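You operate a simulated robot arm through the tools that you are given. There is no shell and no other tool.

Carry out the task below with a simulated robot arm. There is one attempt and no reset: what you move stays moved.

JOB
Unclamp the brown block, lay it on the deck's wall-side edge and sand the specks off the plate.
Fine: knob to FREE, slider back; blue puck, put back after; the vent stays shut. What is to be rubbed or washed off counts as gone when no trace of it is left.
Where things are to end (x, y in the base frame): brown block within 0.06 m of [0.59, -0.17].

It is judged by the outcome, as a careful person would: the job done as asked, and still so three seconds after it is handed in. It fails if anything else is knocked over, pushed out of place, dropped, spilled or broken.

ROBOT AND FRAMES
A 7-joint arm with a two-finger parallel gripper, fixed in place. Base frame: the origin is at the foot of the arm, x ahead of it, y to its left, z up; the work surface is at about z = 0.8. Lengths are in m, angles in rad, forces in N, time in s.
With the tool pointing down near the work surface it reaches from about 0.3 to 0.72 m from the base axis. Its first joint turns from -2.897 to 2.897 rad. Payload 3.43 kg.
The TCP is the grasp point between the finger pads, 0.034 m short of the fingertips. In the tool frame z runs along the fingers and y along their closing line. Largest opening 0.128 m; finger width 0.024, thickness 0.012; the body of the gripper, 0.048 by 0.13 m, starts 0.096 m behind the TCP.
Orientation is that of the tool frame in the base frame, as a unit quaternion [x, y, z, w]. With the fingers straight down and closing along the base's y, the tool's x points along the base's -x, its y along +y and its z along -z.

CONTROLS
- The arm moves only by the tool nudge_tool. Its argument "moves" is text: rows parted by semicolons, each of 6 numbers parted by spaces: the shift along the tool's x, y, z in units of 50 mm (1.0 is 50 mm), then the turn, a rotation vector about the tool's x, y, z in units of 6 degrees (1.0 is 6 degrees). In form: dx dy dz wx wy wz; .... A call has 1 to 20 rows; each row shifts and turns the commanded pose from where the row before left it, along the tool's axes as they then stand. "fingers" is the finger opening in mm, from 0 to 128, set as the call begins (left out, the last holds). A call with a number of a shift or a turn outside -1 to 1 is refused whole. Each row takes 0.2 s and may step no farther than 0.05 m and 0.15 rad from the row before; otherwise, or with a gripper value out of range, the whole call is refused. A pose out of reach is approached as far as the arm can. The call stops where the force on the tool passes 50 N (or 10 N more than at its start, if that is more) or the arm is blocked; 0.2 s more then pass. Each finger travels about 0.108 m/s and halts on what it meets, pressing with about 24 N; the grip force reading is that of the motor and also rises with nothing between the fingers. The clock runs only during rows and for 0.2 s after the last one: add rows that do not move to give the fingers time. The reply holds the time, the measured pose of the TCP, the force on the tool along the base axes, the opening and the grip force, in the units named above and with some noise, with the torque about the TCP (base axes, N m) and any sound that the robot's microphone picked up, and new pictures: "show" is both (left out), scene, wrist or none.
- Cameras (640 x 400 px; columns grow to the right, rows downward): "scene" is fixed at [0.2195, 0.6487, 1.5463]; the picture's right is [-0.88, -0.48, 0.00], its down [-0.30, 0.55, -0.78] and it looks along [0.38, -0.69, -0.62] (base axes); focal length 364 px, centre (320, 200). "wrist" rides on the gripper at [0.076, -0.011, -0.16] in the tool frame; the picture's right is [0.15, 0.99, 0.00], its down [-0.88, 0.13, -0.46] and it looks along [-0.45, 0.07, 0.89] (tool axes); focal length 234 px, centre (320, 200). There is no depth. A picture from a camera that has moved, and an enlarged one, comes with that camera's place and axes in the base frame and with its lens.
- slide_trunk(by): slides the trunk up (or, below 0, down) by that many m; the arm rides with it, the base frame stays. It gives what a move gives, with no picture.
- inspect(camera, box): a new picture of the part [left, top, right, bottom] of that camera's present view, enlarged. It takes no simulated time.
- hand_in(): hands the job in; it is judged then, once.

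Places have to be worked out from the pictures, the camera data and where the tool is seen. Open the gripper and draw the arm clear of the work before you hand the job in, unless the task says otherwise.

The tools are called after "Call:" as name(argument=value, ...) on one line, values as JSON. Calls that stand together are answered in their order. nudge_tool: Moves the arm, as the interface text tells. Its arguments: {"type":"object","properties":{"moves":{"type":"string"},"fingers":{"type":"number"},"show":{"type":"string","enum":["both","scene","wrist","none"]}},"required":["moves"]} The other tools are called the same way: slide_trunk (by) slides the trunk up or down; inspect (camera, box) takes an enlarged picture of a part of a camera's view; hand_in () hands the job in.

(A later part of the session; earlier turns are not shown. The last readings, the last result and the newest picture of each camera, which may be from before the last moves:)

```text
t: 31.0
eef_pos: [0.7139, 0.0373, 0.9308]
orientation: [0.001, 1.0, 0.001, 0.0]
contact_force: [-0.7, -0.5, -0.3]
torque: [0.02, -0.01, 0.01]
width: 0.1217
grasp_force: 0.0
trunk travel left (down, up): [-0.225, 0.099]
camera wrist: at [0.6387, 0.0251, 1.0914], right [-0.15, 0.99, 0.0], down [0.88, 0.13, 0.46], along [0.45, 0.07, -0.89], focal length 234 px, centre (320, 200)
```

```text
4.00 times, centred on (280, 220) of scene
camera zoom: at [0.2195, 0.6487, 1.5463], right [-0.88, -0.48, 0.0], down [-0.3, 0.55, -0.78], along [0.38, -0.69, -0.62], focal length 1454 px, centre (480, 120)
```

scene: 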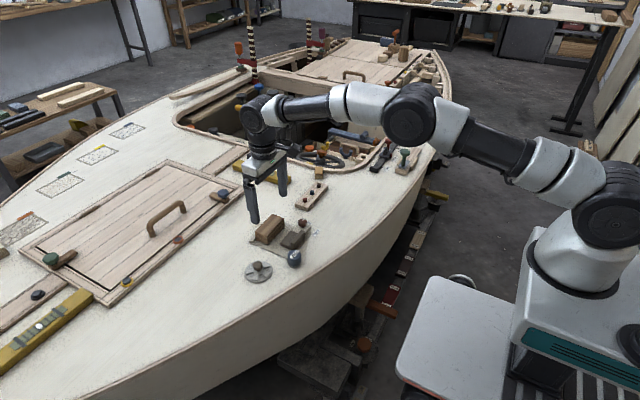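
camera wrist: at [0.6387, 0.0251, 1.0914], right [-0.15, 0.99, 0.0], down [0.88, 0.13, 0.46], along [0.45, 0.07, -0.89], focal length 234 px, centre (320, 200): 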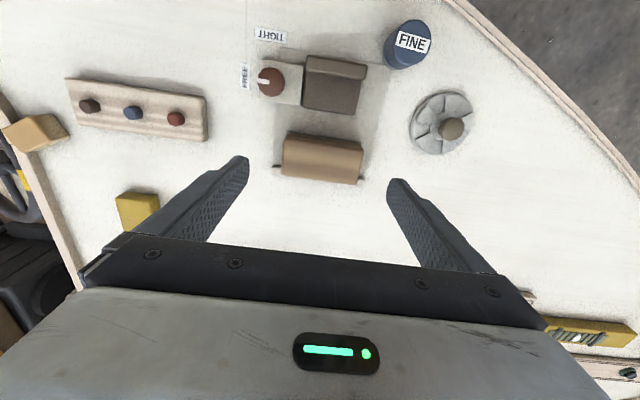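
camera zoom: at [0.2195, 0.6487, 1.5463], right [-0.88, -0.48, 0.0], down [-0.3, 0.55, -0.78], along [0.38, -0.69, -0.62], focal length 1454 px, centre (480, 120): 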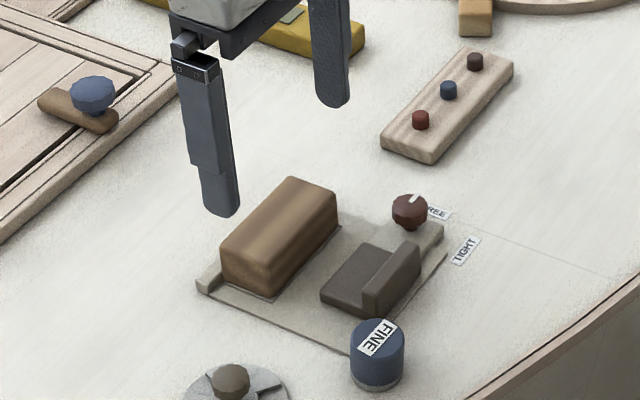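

Block centre refines to (0.717, 0.040), ends at y≈-0.003 and 0.082; the lip behind it is clear of the fingers. I descend to TCP z≈0.853 and grip.

Call:
nudge_tool(moves="-0.03 0.06 0.6 0 0 0;0 0 0.6 0 0 0;0 0 0.35 0 0 0;0 0 0 0 0 0", fingers=122, show="scene")

Call:
inspect(camera="wrist", box=[200, 80, 440, 240])

Call:
inspect(camera="scene", box=[220, 170, 340, 270])

```text
t: 32.0
eef_pos: [0.7183, 0.0408, 0.8531]
orientation: [0.0, 1.0, 0.0, 0.0]
contact_force: [-0.2, 0.2, 0.3]
torque: [-0.03, -0.02, -0.02]
width: 0.1219
grasp_force: 0.1
trunk travel left (down, up): [-0.225, 0.099]
```

scene: 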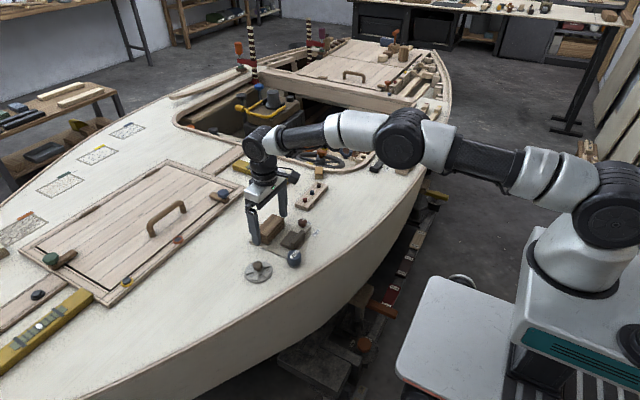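

```text
2.50 times, centred on (320, 160) of wrist
camera zoom: at [0.6415, 0.0284, 1.0138], right [-0.15, 0.99, 0.0], down [0.88, 0.13, 0.46], along [0.45, 0.07, -0.89], focal length 585 px, centre (320, 300)
```

zoom: 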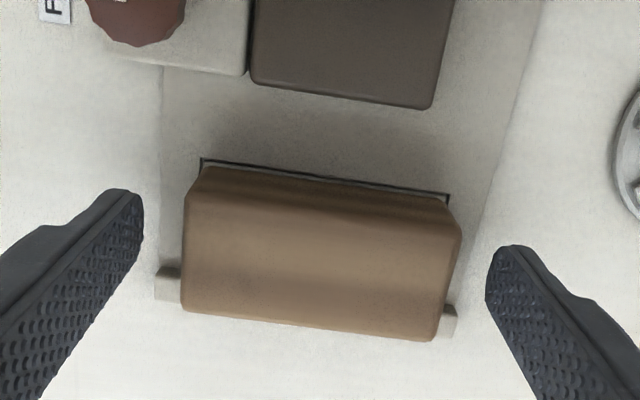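

```text
4.00 times, centred on (280, 220) of scene
camera zoom: at [0.2195, 0.6487, 1.5463], right [-0.88, -0.48, 0.0], down [-0.3, 0.55, -0.78], along [0.38, -0.69, -0.62], focal length 1454 px, centre (480, 120)
```

zoom: 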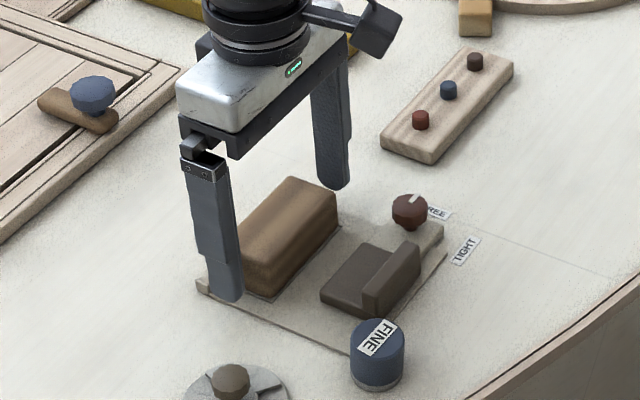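

The fingers are placed either side of the block ends. Closing.

Call:
nudge_tool(moves="0 0 0 0 0 0;0 0 0 0 0 0;0 0 0 0 0 0;0 0 0 0 0 0", fingers=0, show="none")

Call:
nudge_tool(moves="0 0 -0.3 0 0 0;0 0 -0.7 0 0 0;0 0 -0.7 0 0 0;0 0 0 0 0 0", fingers=0)

Call:
inspect(camera="scene", box=[220, 170, 340, 270])

```text
t: 33.0
eef_pos: [0.7175, 0.0399, 0.8525]
orientation: [0.0, 1.0, -0.001, -0.001]
contact_force: [0.0, -0.2, -0.2]
torque: [-0.01, -0.02, -0.04]
width: 0.0893
grasp_force: 23.4
trunk travel left (down, up): [-0.225, 0.099]
```

```text
t: 34.0
eef_pos: [0.7158, 0.0386, 0.9401]
orientation: [0.0, 1.0, -0.001, 0.0]
contact_force: [-0.9, 0.1, 0.4]
torque: [-0.01, 0.02, -0.03]
width: 0.0003
grasp_force: 23.7
trunk travel left (down, up): [-0.225, 0.099]
camera wrist: at [0.6398, 0.0282, 1.1011], right [-0.15, 0.99, 0.0], down [0.88, 0.13, 0.46], along [0.45, 0.07, -0.89], focal length 234 px, centre (320, 200)
```

scene: 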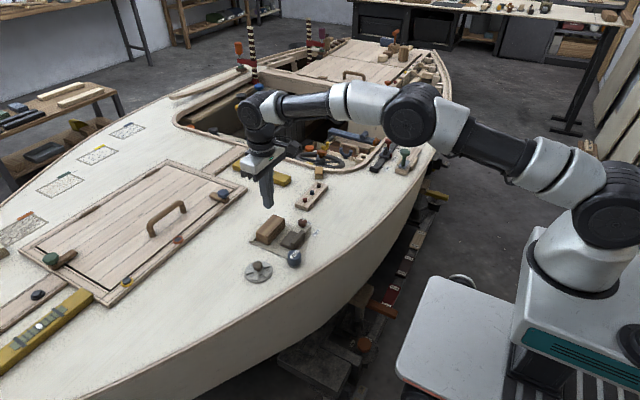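
wrist: 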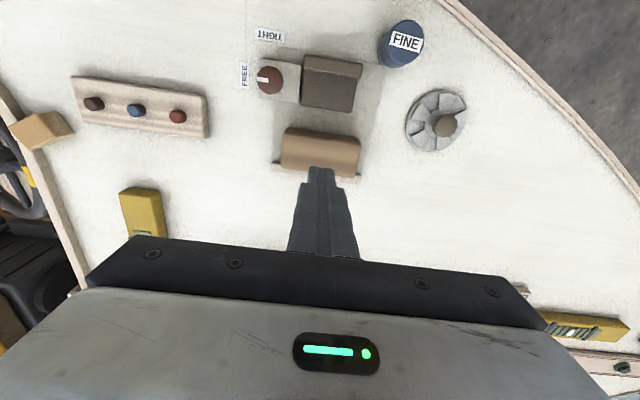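

```text
4.00 times, centred on (280, 220) of scene
camera zoom: at [0.2195, 0.6487, 1.5463], right [-0.88, -0.48, 0.0], down [-0.3, 0.55, -0.78], along [0.38, -0.69, -0.62], focal length 1454 px, centre (480, 120)
```

zoom: 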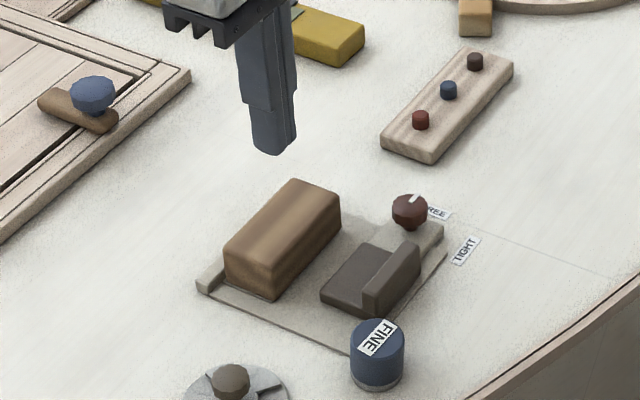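

The fingers slipped off: the reading was 23 N at 89 mm width, but the block stayed in place (moved ~2 mm at most). I'll go back, grip a bit deeper, and lift slowly while reading the forces.

Call:
nudge_tool(moves="0 0 0 0 0 0;0 0 0 0 0 0;0 0 0 0 0 0;0 0 0 0 0 0", fingers=122, show="wrist")

Call:
inspect(camera="wrist", box=[220, 90, 420, 215])

```text
t: 35.0
eef_pos: [0.7164, 0.0407, 0.9405]
orientation: [0.0, 1.0, 0.0, 0.0]
contact_force: [-0.1, -0.4, -0.3]
torque: [0.0, 0.0, 0.0]
width: 0.1219
grasp_force: 0.1
trunk travel left (down, up): [-0.225, 0.099]
camera wrist: at [0.6401, 0.0282, 1.1008], right [-0.15, 0.99, 0.0], down [0.88, 0.13, 0.46], along [0.45, 0.07, -0.89], focal length 234 px, centre (320, 200)
```

wrist: 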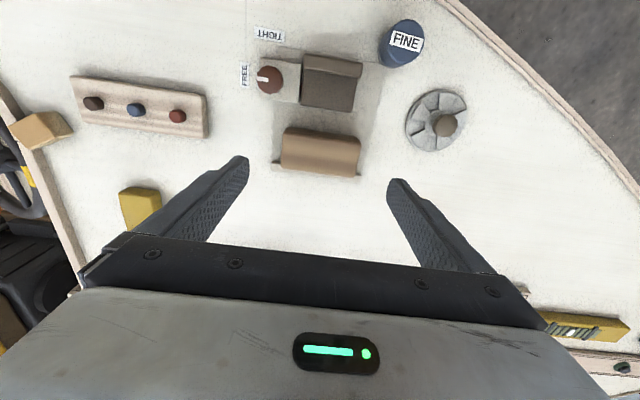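

```text
3.20 times, centred on (320, 152) of wrist
camera zoom: at [0.6401, 0.0282, 1.1008], right [-0.15, 0.99, 0.0], down [0.88, 0.13, 0.46], along [0.45, 0.07, -0.89], focal length 749 px, centre (320, 352)
```

zoom: 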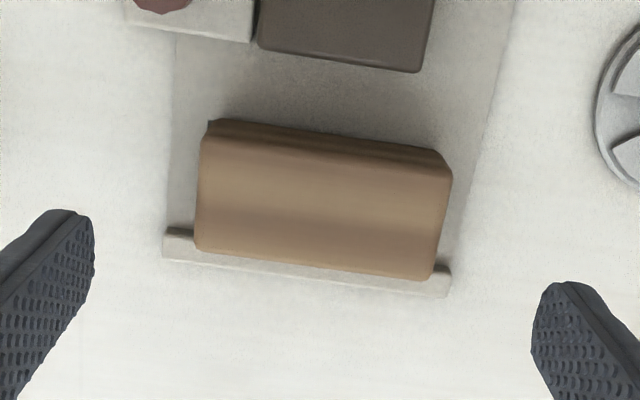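

Call:
nudge_tool(moves="0.03 0 0.7 0 0 0;0 0 0.7 0 0 0;0 0 0.3 0 0 0;0 0 0.12 0 0 0;0 0 0 0 0 0", fingers=122, show="none")

Call:
nudge_tool(moves="0 0 0 0 0 0;0 0 0 0 0 0;0 0 0 0 0 0;0 0 0 0 0 0;0 0 0 0 0 0;0 0 0 0 0 0;0 0 0 0 0 0", fingers=0, show="both")

Call:
inspect(camera="scene", box=[220, 170, 340, 270])

Call:
inspect(camera="wrist", box=[200, 80, 440, 240])

```text
t: 36.2
eef_pos: [0.7143, 0.04, 0.849]
orientation: [0.001, 1.0, 0.0, 0.0]
contact_force: [-0.6, 0.3, 0.0]
torque: [-0.01, -0.02, -0.01]
width: 0.122
grasp_force: 0.1
trunk travel left (down, up): [-0.225, 0.099]
```

```text
t: 37.8
eef_pos: [0.7165, 0.0398, 0.8489]
orientation: [0.001, 1.0, 0.0, 0.0]
contact_force: [-0.2, 0.5, -0.4]
torque: [0.01, -0.02, -0.05]
width: 0.089
grasp_force: 23.7
trunk travel left (down, up): [-0.225, 0.099]
camera wrist: at [0.6394, 0.0276, 1.009], right [-0.15, 0.99, 0.0], down [0.88, 0.13, 0.46], along [0.45, 0.07, -0.89], focal length 234 px, centre (320, 200)
```

scene: 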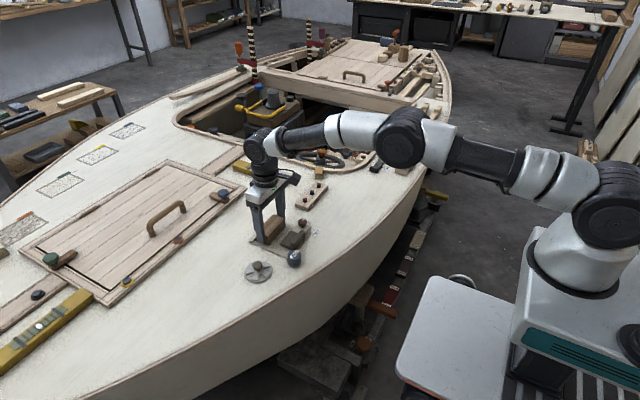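
wrist: 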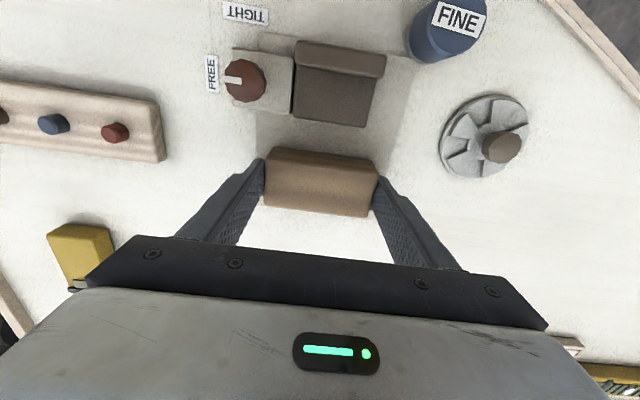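

```text
4.00 times, centred on (280, 220) of scene
camera zoom: at [0.2195, 0.6487, 1.5463], right [-0.88, -0.48, 0.0], down [-0.3, 0.55, -0.78], along [0.38, -0.69, -0.62], focal length 1454 px, centre (480, 120)
```

zoom: 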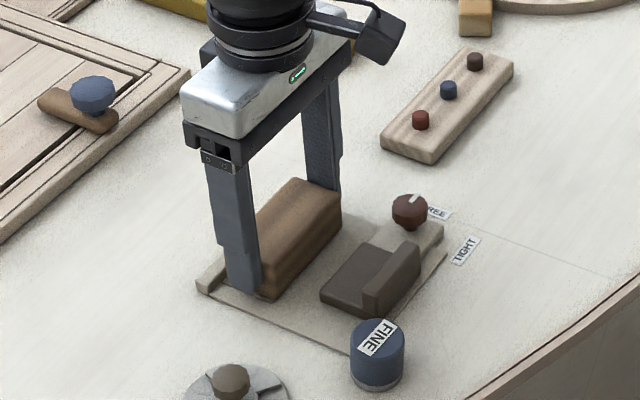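

```text
2.50 times, centred on (320, 160) of wrist
camera zoom: at [0.6394, 0.0276, 1.009], right [-0.15, 0.99, 0.0], down [0.88, 0.13, 0.46], along [0.45, 0.07, -0.89], focal length 585 px, centre (320, 300)
```

zoom: 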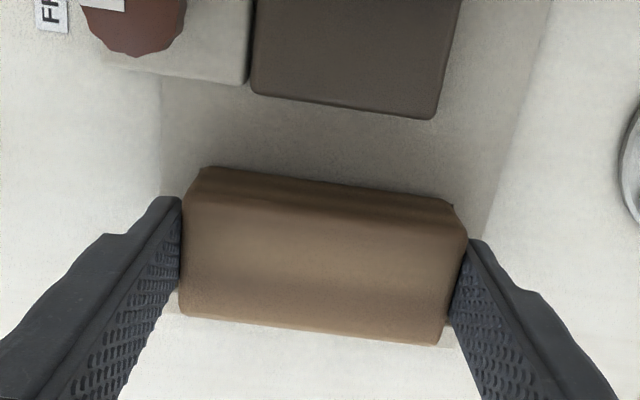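

It is gripped squarely. Lifting slowly a couple of centimetres.

Call:
nudge_tool(moves="0 0 -0.04 0 0 0;0 0 -0.04 0 0 0;0 0 -0.04 0 0 0;0 0 -0.04 0 0 0;0 0 -0.04 0 0 0;0 0 0 0 0 0", fingers=0, show="scene")

Call:
inspect(camera="scene", box=[220, 170, 340, 270])

Call:
inspect(camera="wrist", box=[200, 80, 440, 240])

```text
t: 39.2
eef_pos: [0.7159, 0.0401, 0.8586]
orientation: [0.0, 1.0, 0.0, 0.0]
contact_force: [0.3, -0.2, -1.0]
torque: [-0.01, -0.03, -0.05]
width: 0.0895
grasp_force: 23.6
trunk travel left (down, up): [-0.225, 0.099]
```

scene: 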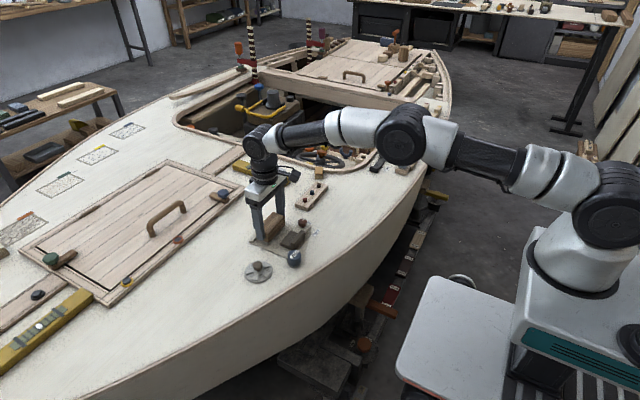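

```text
4.00 times, centred on (280, 220) of scene
camera zoom: at [0.2195, 0.6487, 1.5463], right [-0.88, -0.48, 0.0], down [-0.3, 0.55, -0.78], along [0.38, -0.69, -0.62], focal length 1454 px, centre (480, 120)
```

zoom: 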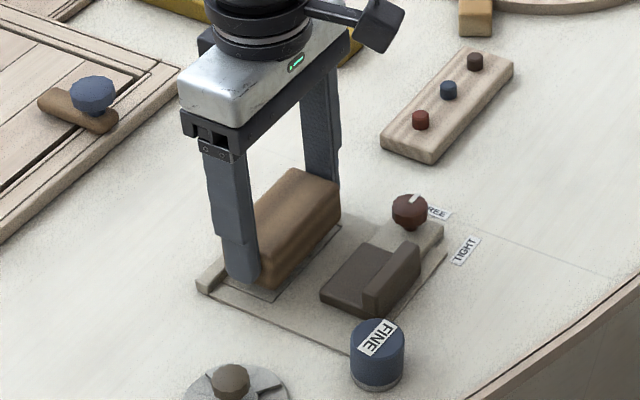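

```text
2.50 times, centred on (320, 160) of wrist
camera zoom: at [0.6393, 0.0284, 1.0187], right [-0.15, 0.99, 0.0], down [0.88, 0.13, 0.46], along [0.45, 0.07, -0.89], focal length 585 px, centre (320, 300)
```

zoom: 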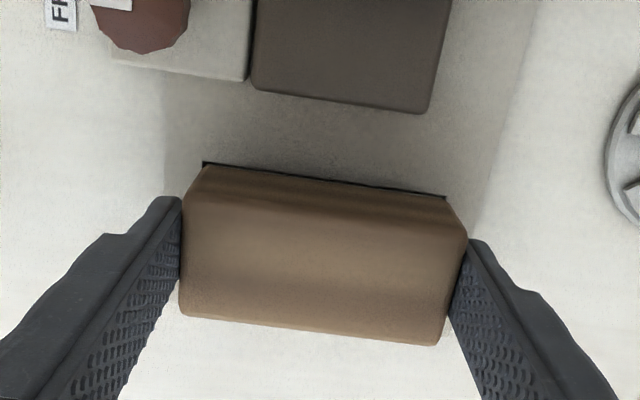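

The block is in hand, lifted 1 cm. I keep lifting slowly.

Call:
nudge_tool(moves="0 0 -0.06 0 0 0;0 0 -0.08 0 0 0;0 0 -0.1 0 0 0;0 0 -0.12 0 0 0;0 0 -0.14 0 0 0;0 0 -0.16 0 0 0;0 0 -0.16 0 0 0;0 0 -0.16 0 0 0;0 0 -0.14 0 0 0;0 0 -0.1 0 0 0;0 0 -0.06 0 0 0;0 0 0 0 0 0", fingers=0)

Call:
inspect(camera="scene", box=[220, 170, 340, 270])

Call:
inspect(camera="wrist", box=[200, 80, 440, 240])

```text
t: 41.8
eef_pos: [0.7154, 0.0383, 0.9225]
orientation: [0.0, 1.0, 0.0, 0.001]
contact_force: [0.2, 0.4, -0.6]
torque: [0.01, -0.01, 0.0]
width: 0.0891
grasp_force: 23.9
trunk travel left (down, up): [-0.225, 0.099]
camera wrist: at [0.64, 0.0269, 1.0832], right [-0.15, 0.99, 0.0], down [0.88, 0.13, 0.46], along [0.45, 0.07, -0.89], focal length 234 px, centre (320, 200)
```

scene: 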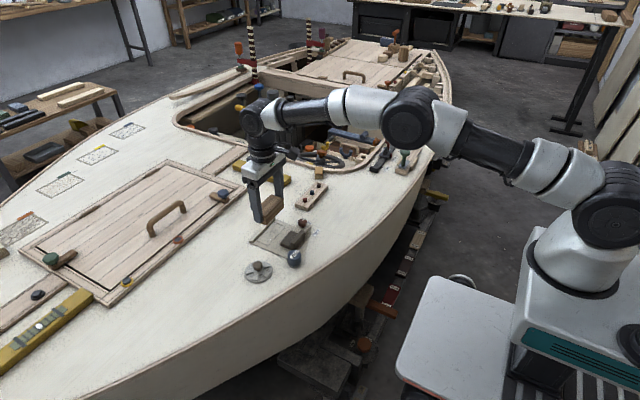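
wrist: 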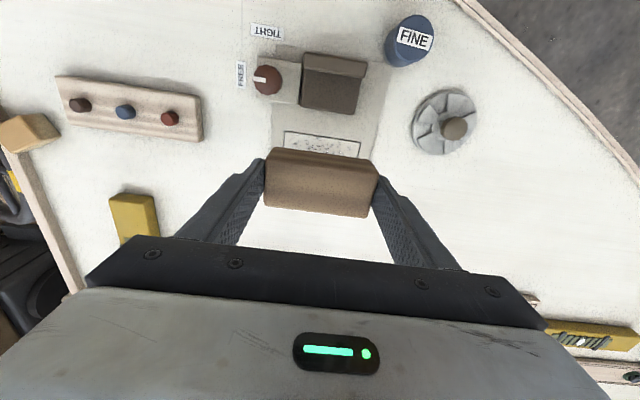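

```text
4.00 times, centred on (280, 220) of scene
camera zoom: at [0.2195, 0.6487, 1.5463], right [-0.88, -0.48, 0.0], down [-0.3, 0.55, -0.78], along [0.38, -0.69, -0.62], focal length 1454 px, centre (480, 120)
```

zoom: 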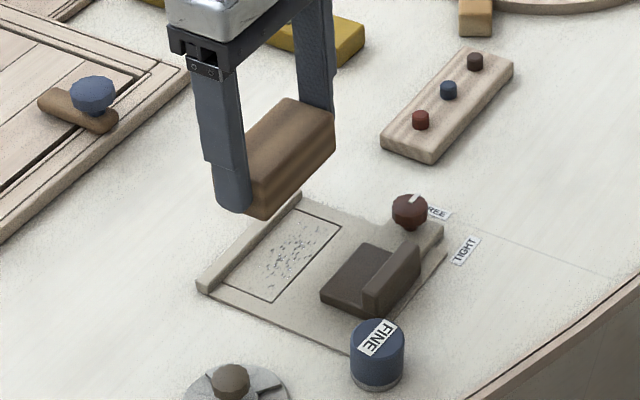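

```text
2.50 times, centred on (320, 160) of wrist
camera zoom: at [0.64, 0.0269, 1.0832], right [-0.15, 0.99, 0.0], down [0.88, 0.13, 0.46], along [0.45, 0.07, -0.89], focal length 585 px, centre (320, 300)
```

zoom: 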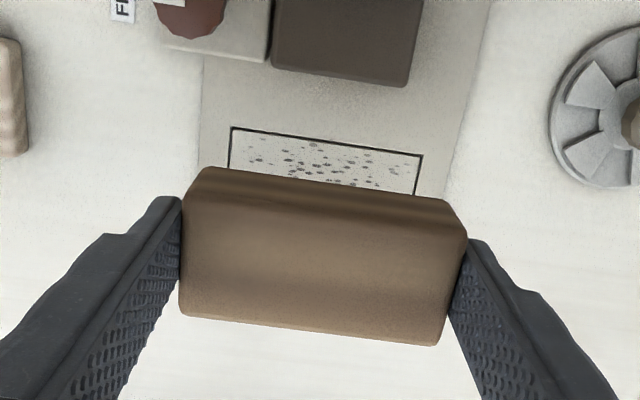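

The plate with specks is now exposed. I carry the block slowly at this height to (0.59, -0.17).

Call:
nudge_tool(moves="0.06 -0.1 0 0 0 0;0.126 -0.209 0 0 0 0;0.126 -0.209 0 0 0 0;0.126 -0.209 0 0 0 0;0.126 -0.209 0 0 0 0;0.126 -0.209 0 0 0 0;0.126 -0.209 0 0 0 0;0.126 -0.209 0 0 0 0;0.126 -0.209 0 0 0 0;0.126 -0.209 0 0 0 0;0.126 -0.209 0 0 0 0;0.126 -0.209 0 0 0 0;0.126 -0.209 0 0 0 0;0.126 -0.209 0 0 0 0;0.126 -0.209 0 0 0 0;0.126 -0.209 0 0 0 0;0.126 -0.209 0 0 0 0;0.126 -0.209 0 0 0 0;0.126 -0.209 0 0 0 0;0.126 -0.209 0 0 0 0", fingers=0)

Call:
inspect(camera="scene", box=[280, 150, 400, 250])

```text
t: 46.0
eef_pos: [0.5936, -0.1624, 0.922]
orientation: [0.0, 1.0, 0.0, 0.0]
contact_force: [-0.7, 0.2, -0.8]
torque: [-0.01, -0.04, 0.0]
width: 0.089
grasp_force: 24.2
trunk travel left (down, up): [-0.225, 0.099]
camera wrist: at [0.5176, -0.1744, 1.0819], right [-0.15, 0.99, 0.0], down [0.88, 0.13, 0.46], along [0.45, 0.07, -0.89], focal length 234 px, centre (320, 200)
```

scene: 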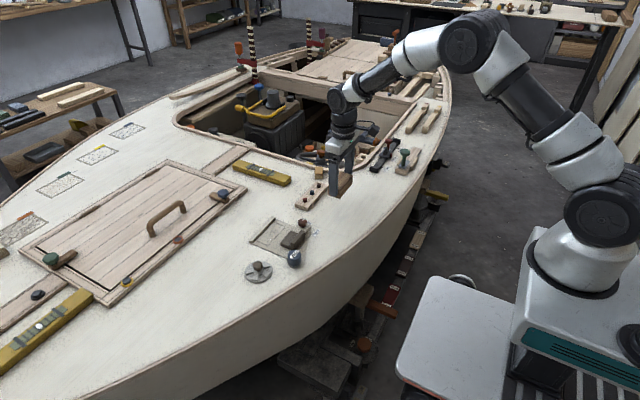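
wrist: 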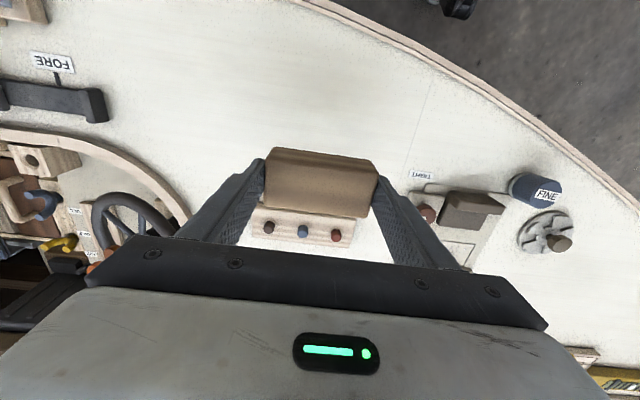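

```text
4.00 times, centred on (340, 200) of scene
camera zoom: at [0.2195, 0.6487, 1.5463], right [-0.88, -0.48, 0.0], down [-0.3, 0.55, -0.78], along [0.38, -0.69, -0.62], focal length 1454 px, centre (240, 200)
```

zoom: 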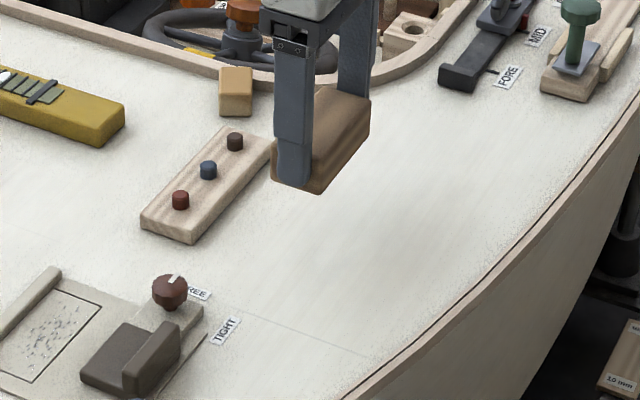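

Over the spot; I shift 8 mm and lower, slowly at the end.

Call:
nudge_tool(moves="0.05 -0.16 0.1 0 0 0;0 0 0.2 0 0 0;0 0 0.2 0 0 0;0 0 0.2 0 0 0;0 0 0.2 0 0 0;0 0 0.2 0 0 0;0 0 0.14 0 0 0;0 0 0 0 0 0", fingers=0, show="none")

Call:
inspect(camera="scene", box=[290, 160, 390, 240])

```text
t: 47.8
eef_pos: [0.5908, -0.1719, 0.8609]
orientation: [0.0, 1.0, 0.0, 0.001]
contact_force: [-0.3, -0.1, -0.6]
torque: [-0.02, 0.01, 0.01]
width: 0.0892
grasp_force: 24.3
trunk travel left (down, up): [-0.225, 0.099]
```

```text
5.00 times, centred on (340, 200) of scene
camera zoom: at [0.2195, 0.6487, 1.5463], right [-0.88, -0.48, 0.0], down [-0.3, 0.55, -0.78], along [0.38, -0.69, -0.62], focal length 1818 px, centre (220, 200)
```

zoom: 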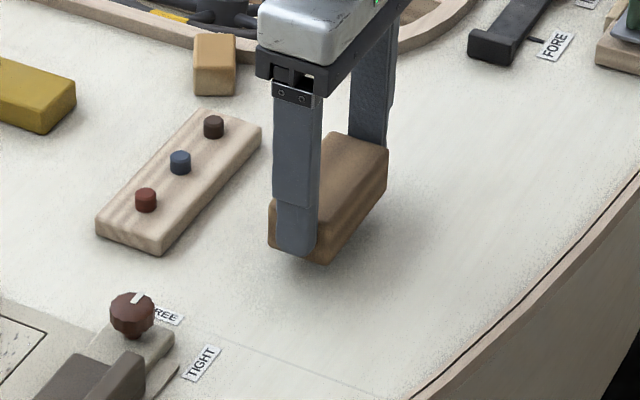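

Still hovering about 1–1.5 cm above the deck; I lower in 2 mm steps watching for contact.

Call:
nudge_tool(moves="0 0 0.04 0 0 0;0 0 0.04 0 0 0;0 0 0.04 0 0 0;0 0 0.04 0 0 0;0 0 0.04 0 0 0;0 0 0 0 0 0", fingers=0, show="none")

Call:
inspect(camera="scene", box=[290, 160, 390, 240])

```text
t: 49.2
eef_pos: [0.5909, -0.172, 0.8493]
orientation: [0.0, 1.0, 0.001, -0.001]
contact_force: [0.5, 0.7, 0.0]
torque: [0.02, -0.01, 0.02]
width: 0.089
grasp_force: 23.8
trunk travel left (down, up): [-0.225, 0.099]
```

```text
5.00 times, centred on (340, 200) of scene
camera zoom: at [0.2195, 0.6487, 1.5463], right [-0.88, -0.48, 0.0], down [-0.3, 0.55, -0.78], along [0.38, -0.69, -0.62], focal length 1818 px, centre (220, 200)
```

zoom: 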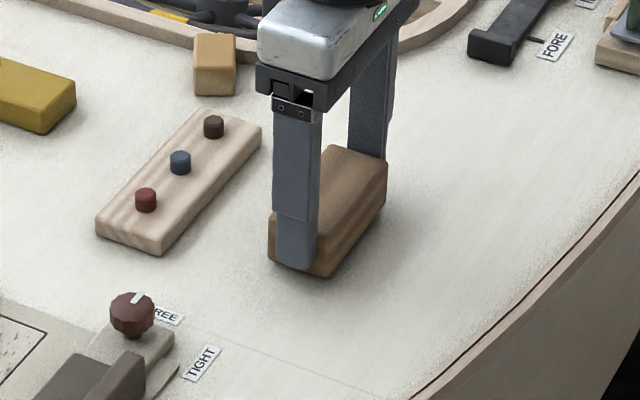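

Call:
nudge_tool(moves="0 0 0.03 0 0 0;0 0 0.03 0 0 0;0 0 0.03 0 0 0;0 0 0 0 0 0", fingers=0, show="none")

Call:
inspect(camera="scene", box=[290, 160, 390, 240])

```text
t: 50.2
eef_pos: [0.5897, -0.1703, 0.8453]
orientation: [0.0, 1.0, 0.001, -0.002]
contact_force: [-1.2, -0.3, 2.1]
torque: [0.11, 0.01, 0.01]
width: 0.0896
grasp_force: 23.9
trunk travel left (down, up): [-0.225, 0.099]
```

```text
5.00 times, centred on (340, 200) of scene
camera zoom: at [0.2195, 0.6487, 1.5463], right [-0.88, -0.48, 0.0], down [-0.3, 0.55, -0.78], along [0.38, -0.69, -0.62], focal length 1818 px, centre (220, 200)
```

zoom: 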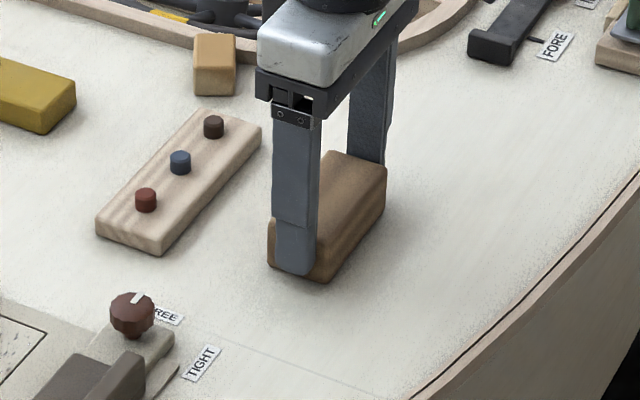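

First contact (2 N, small torque). One more millimetre, then release.

Call:
nudge_tool(moves="0 0 0.025 0 0 0;0 0 0 0 0 0", fingers=0, show="none")

Call:
nudge_tool(moves="0 0 0 0 0 0;0 0 0 0 0 0;0 0 0 0 0 0", fingers=110)

Call:
inspect(camera="scene", box=[290, 160, 390, 240])

```text
t: 50.8
eef_pos: [0.5901, -0.1708, 0.8452]
orientation: [0.0, 1.0, 0.0, 0.001]
contact_force: [-3.5, 0.9, 12.0]
torque: [0.26, 0.24, 0.03]
width: 0.0892
grasp_force: 23.8
trunk travel left (down, up): [-0.225, 0.099]
```

```text
t: 51.6
eef_pos: [0.5899, -0.172, 0.8436]
orientation: [-0.001, 1.0, 0.0, 0.001]
contact_force: [0.2, -0.8, -0.2]
torque: [-0.01, -0.04, -0.02]
width: 0.1101
grasp_force: 0.1
trunk travel left (down, up): [-0.225, 0.099]
camera wrist: at [0.5146, -0.1829, 1.0044], right [-0.15, 0.99, 0.0], down [0.88, 0.13, 0.46], along [0.45, 0.07, -0.89], focal length 234 px, centre (320, 200)
```

scene: 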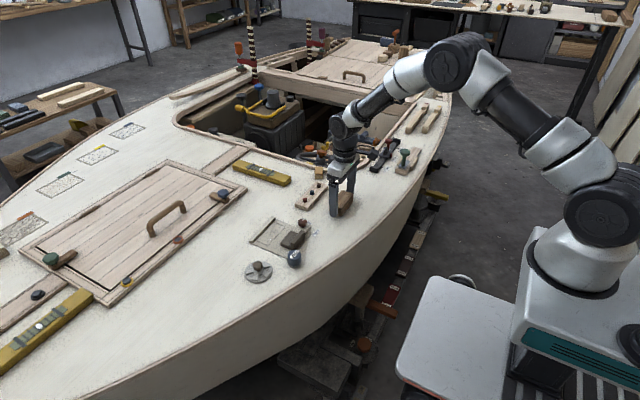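
wrist: 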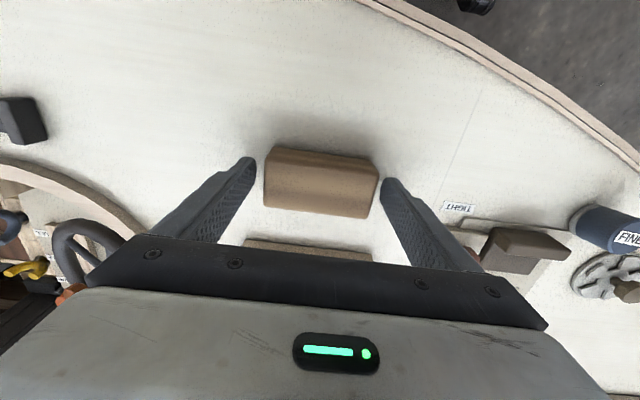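

```text
5.00 times, centred on (340, 200) of scene
camera zoom: at [0.2195, 0.6487, 1.5463], right [-0.88, -0.48, 0.0], down [-0.3, 0.55, -0.78], along [0.38, -0.69, -0.62], focal length 1818 px, centre (220, 200)
```

zoom: 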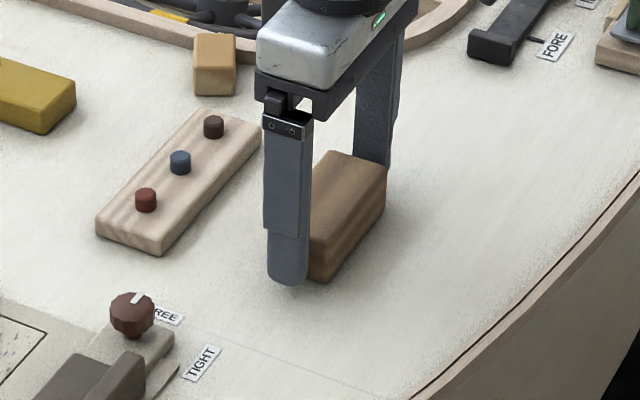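

The block stands on the deck at about (0.59, -0.171). I lift straight clear, then travel over to the puck near (0.595, 0.103).

Call:
nudge_tool(moves="0 0 -0.3 0 0 0;0 0 -0.7 0 0 0;0 0 -0.7 0 0 0;0 0 -0.7 0 0 0;0 0.9 0 0 0 0;0 0.9 0 0 0 0;0 0.9 0 0 0 0;0 0.9 0 0 0 0;0 0.9 0 0 0 0;-0.1 0.95 0 0 0 0;0 0 0 0 0 0", fingers=110)

Call:
inspect(camera="wrist", box=[200, 60, 440, 240])

Call:
inspect(camera="scene", box=[230, 170, 370, 290])

```text
t: 54.0
eef_pos: [0.597, 0.1039, 0.9654]
orientation: [0.0, 1.0, 0.001, -0.001]
contact_force: [-0.1, 0.1, 0.6]
torque: [-0.02, 0.01, 0.02]
width: 0.11
grasp_force: 0.2
trunk travel left (down, up): [-0.225, 0.099]
camera wrist: at [0.5209, 0.0921, 1.1258], right [-0.15, 0.99, 0.0], down [0.88, 0.13, 0.46], along [0.45, 0.07, -0.89], focal length 234 px, centre (320, 200)
```

scene: 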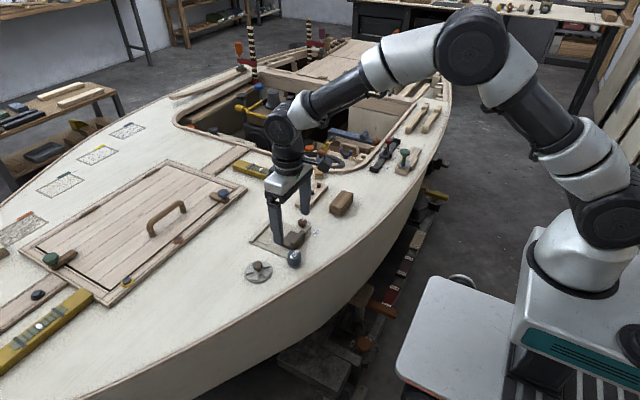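
wrist: 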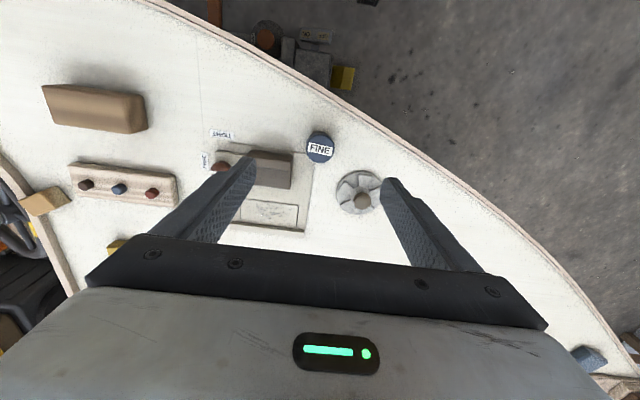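

```text
2.22 times, centred on (320, 150) of wrist
camera zoom: at [0.5209, 0.0921, 1.1258], right [-0.15, 0.99, 0.0], down [0.88, 0.13, 0.46], along [0.45, 0.07, -0.89], focal length 520 px, centre (320, 311)
```

zoom: 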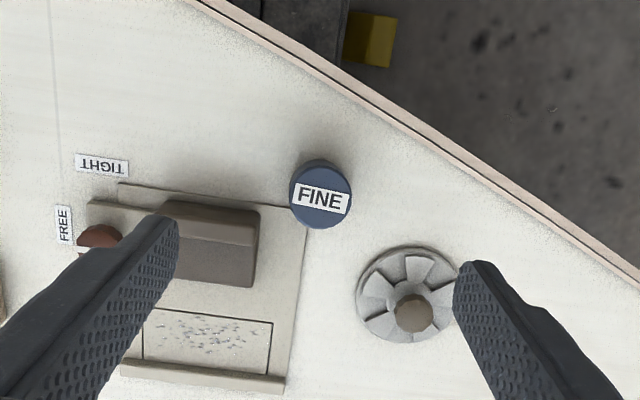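

```text
3.33 times, centred on (300, 230) of scene
camera zoom: at [0.2195, 0.6487, 1.5463], right [-0.88, -0.48, 0.0], down [-0.3, 0.55, -0.78], along [0.38, -0.69, -0.62], focal length 1212 px, centre (387, 100)
```

zoom: 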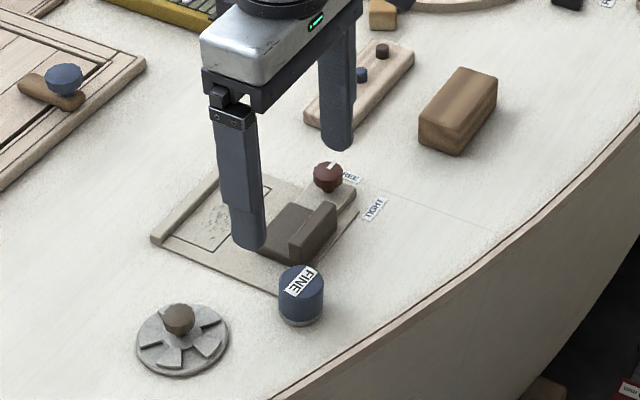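

Puck centre computes to (0.595, 0.104), top z≈0.848, diameter ≈35 mm. I narrow the fingers and descend around it, stopping midway for a check.

Call:
nudge_tool(moves="0.04 0 0 0 0 0;0 0 0.6 0 0 0;0 0 0.6 0 0 0;0 0 0 0 0 0", fingers=58)

Call:
inspect(camera="wrist", box=[220, 80, 420, 230])

Call:
inspect(camera="scene", box=[240, 190, 340, 270])

```text
t: 55.0
eef_pos: [0.595, 0.1018, 0.9044]
orientation: [0.0, 1.0, 0.0, 0.0]
contact_force: [-1.0, -0.8, 0.2]
torque: [-0.01, 0.0, -0.02]
width: 0.0582
grasp_force: 0.0
trunk travel left (down, up): [-0.225, 0.099]
camera wrist: at [0.5195, 0.0908, 1.0646], right [-0.15, 0.99, 0.0], down [0.88, 0.13, 0.46], along [0.45, 0.07, -0.89], focal length 234 px, centre (320, 200)
```

scene: 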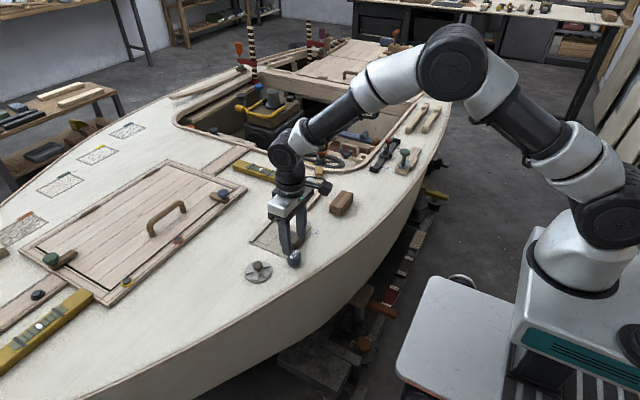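
wrist: 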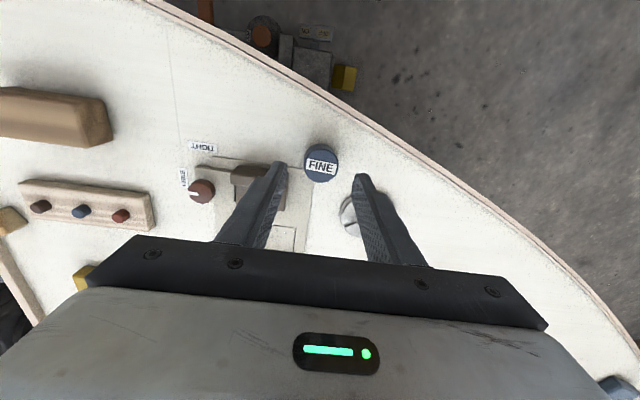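

```text
2.67 times, centred on (320, 155) of wrist
camera zoom: at [0.5195, 0.0908, 1.0646], right [-0.15, 0.99, 0.0], down [0.88, 0.13, 0.46], along [0.45, 0.07, -0.89], focal length 624 px, centre (320, 320)
```

zoom: 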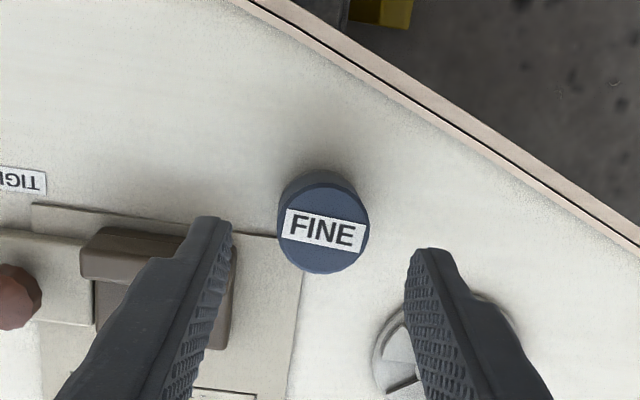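

```text
5.00 times, centred on (290, 230) of scene
camera zoom: at [0.2195, 0.6487, 1.5463], right [-0.88, -0.48, 0.0], down [-0.3, 0.55, -0.78], along [0.38, -0.69, -0.62], focal length 1818 px, centre (470, 50)
```

zoom: 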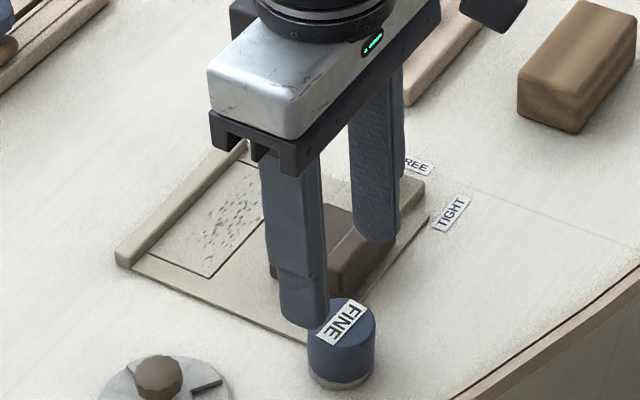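

Centred well. I descend the remaining 48 mm and close on the puck.

Call:
nudge_tool(moves="0.02 0 0.5 0 0 0;0 0 0.3 0 0 0;0 0 0.15 0 0 0;0 0 0 0 0 0", fingers=58, show="none")

Call:
nudge_tool(moves="0 0 0 0 0 0;0 0 0 0 0 0;0 0 0 0 0 0;0 0 0 0 0 0", fingers=0)

Call:
inspect(camera="scene", box=[240, 190, 340, 270])

Call:
inspect(camera="wrist", box=[220, 80, 420, 230])

```text
t: 56.0
eef_pos: [0.5937, 0.1015, 0.8575]
orientation: [-0.001, 1.0, 0.0, -0.001]
contact_force: [1.3, 0.5, 0.2]
torque: [0.01, 0.03, -0.01]
width: 0.058
grasp_force: 0.0
trunk travel left (down, up): [-0.225, 0.099]
```

```text
t: 57.0
eef_pos: [0.594, 0.1023, 0.8579]
orientation: [0.001, 1.0, 0.0, 0.0]
contact_force: [0.6, 0.6, 1.2]
torque: [0.0, 0.01, -0.02]
width: 0.0349
grasp_force: 24.2
trunk travel left (down, up): [-0.225, 0.099]
camera wrist: at [0.5172, 0.0901, 1.0181], right [-0.15, 0.99, 0.0], down [0.88, 0.13, 0.46], along [0.45, 0.07, -0.89], focal length 234 px, centre (320, 200)
```

scene: 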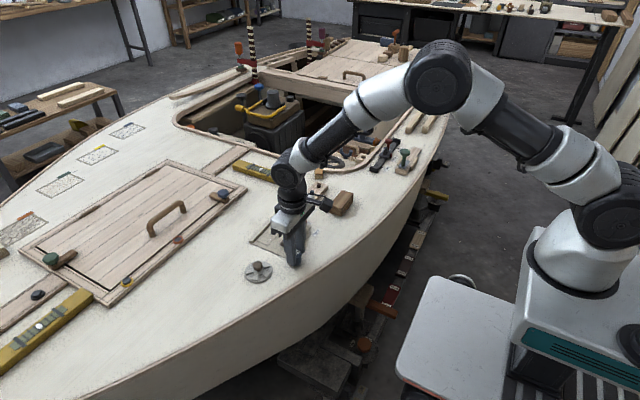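
wrist: 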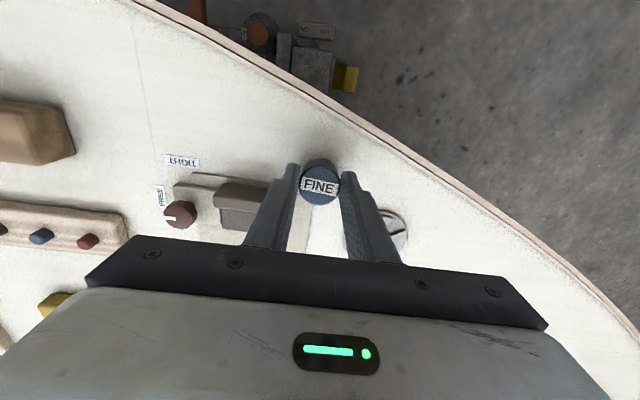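

```text
5.00 times, centred on (290, 230) of scene
camera zoom: at [0.2195, 0.6487, 1.5463], right [-0.88, -0.48, 0.0], down [-0.3, 0.55, -0.78], along [0.38, -0.69, -0.62], focal length 1818 px, centre (470, 50)
```

zoom: 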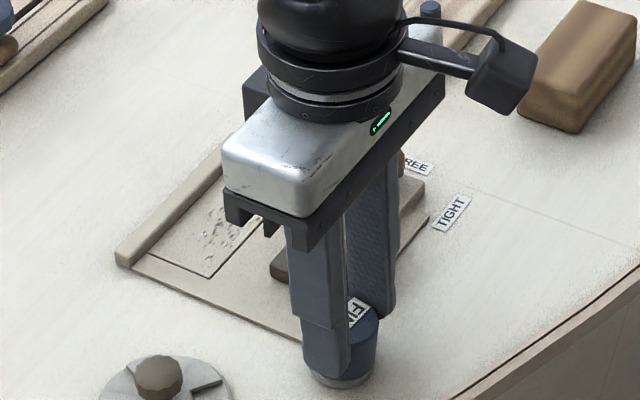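

```text
2.67 times, centred on (320, 155) of wrist
camera zoom: at [0.5172, 0.0901, 1.0181], right [-0.15, 0.99, 0.0], down [0.88, 0.13, 0.46], along [0.45, 0.07, -0.89], focal length 624 px, centre (320, 320)
```

zoom: 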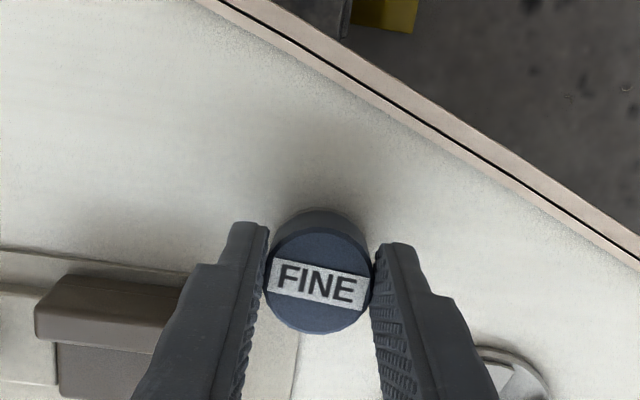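

The puck is held (34.9 mm). I lift it slowly, noting its home as TCP (0.594, 0.103, 0.8575).

Call:
nudge_tool(moves="0 0 -0.05 0 0 0;0 0 -0.08 0 0 0;0 0 -0.1 0 0 0;0 0 -0.14 0 0 0;0 0 -0.16 0 0 0;0 0 -0.16 0 0 0;0 0 -0.16 0 0 0;0 0 -0.16 0 0 0;0 0 -0.16 0 0 0;0 0 -0.1 0 0 0;-0.1 -0.08 0 0 0 0;-0.2 -0.16 0 0 0 0;-0.2 -0.16 0 0 0 0;-0.2 -0.16 0 0 0 0;-0.2 -0.16 0 0 0 0;-0.2 -0.16 0 0 0 0;-0.1 -0.16 0 0 0 0;0 0 0 0 0 0", fingers=0)

Call:
inspect(camera="wrist", box=[220, 100, 420, 240])

Call:
inspect(camera="scene", box=[240, 200, 340, 270])

```text
t: 60.8
eef_pos: [0.6519, 0.0507, 0.9203]
orientation: [0.0, 1.0, 0.0, 0.0]
contact_force: [0.9, -0.5, 0.0]
torque: [-0.01, 0.0, 0.0]
width: 0.0342
grasp_force: 24.0
trunk travel left (down, up): [-0.225, 0.099]
camera wrist: at [0.5754, 0.0373, 1.0809], right [-0.15, 0.99, 0.0], down [0.88, 0.13, 0.46], along [0.45, 0.07, -0.89], focal length 234 px, centre (320, 200)
```

scene: 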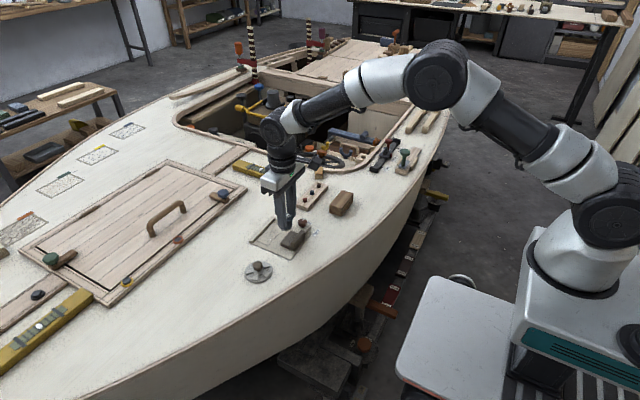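
wrist: 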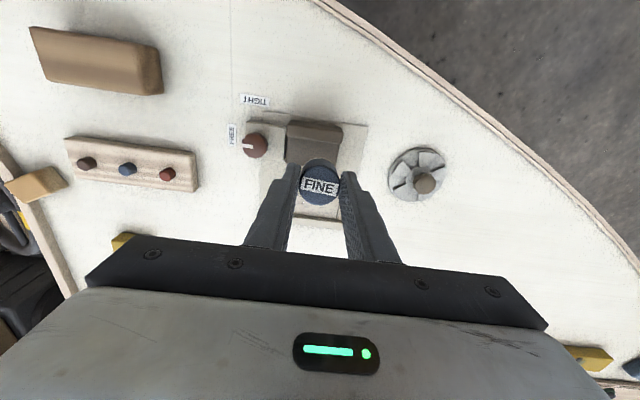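

```text
2.86 times, centred on (320, 170) of wrist
camera zoom: at [0.5754, 0.0373, 1.0809], right [-0.15, 0.99, 0.0], down [0.88, 0.13, 0.46], along [0.45, 0.07, -0.89], focal length 669 px, centre (320, 286)
```

zoom: 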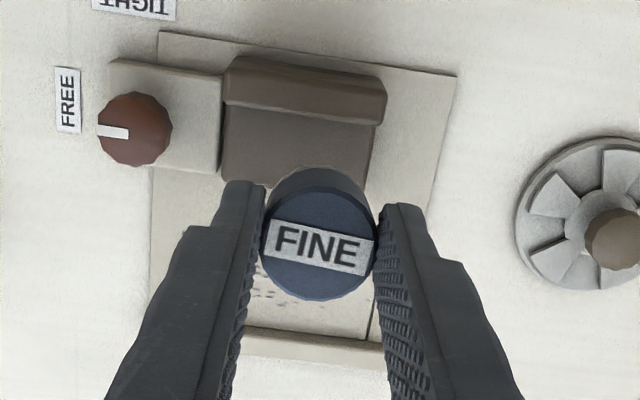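

```text
5.71 times, centred on (290, 235) of scene
camera zoom: at [0.2195, 0.6487, 1.5463], right [-0.88, -0.48, 0.0], down [-0.3, 0.55, -0.78], along [0.38, -0.69, -0.62], focal length 2077 px, centre (491, 0)
```

zoom: 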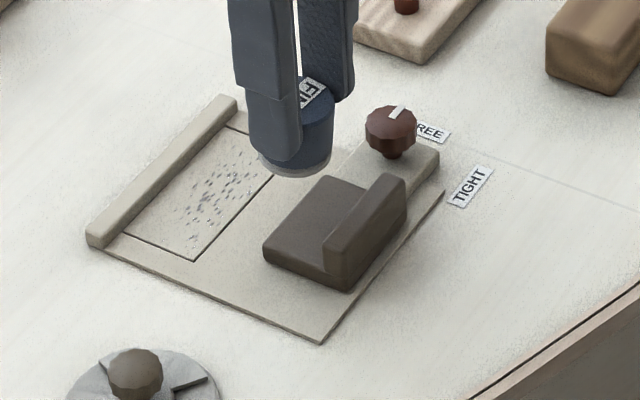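

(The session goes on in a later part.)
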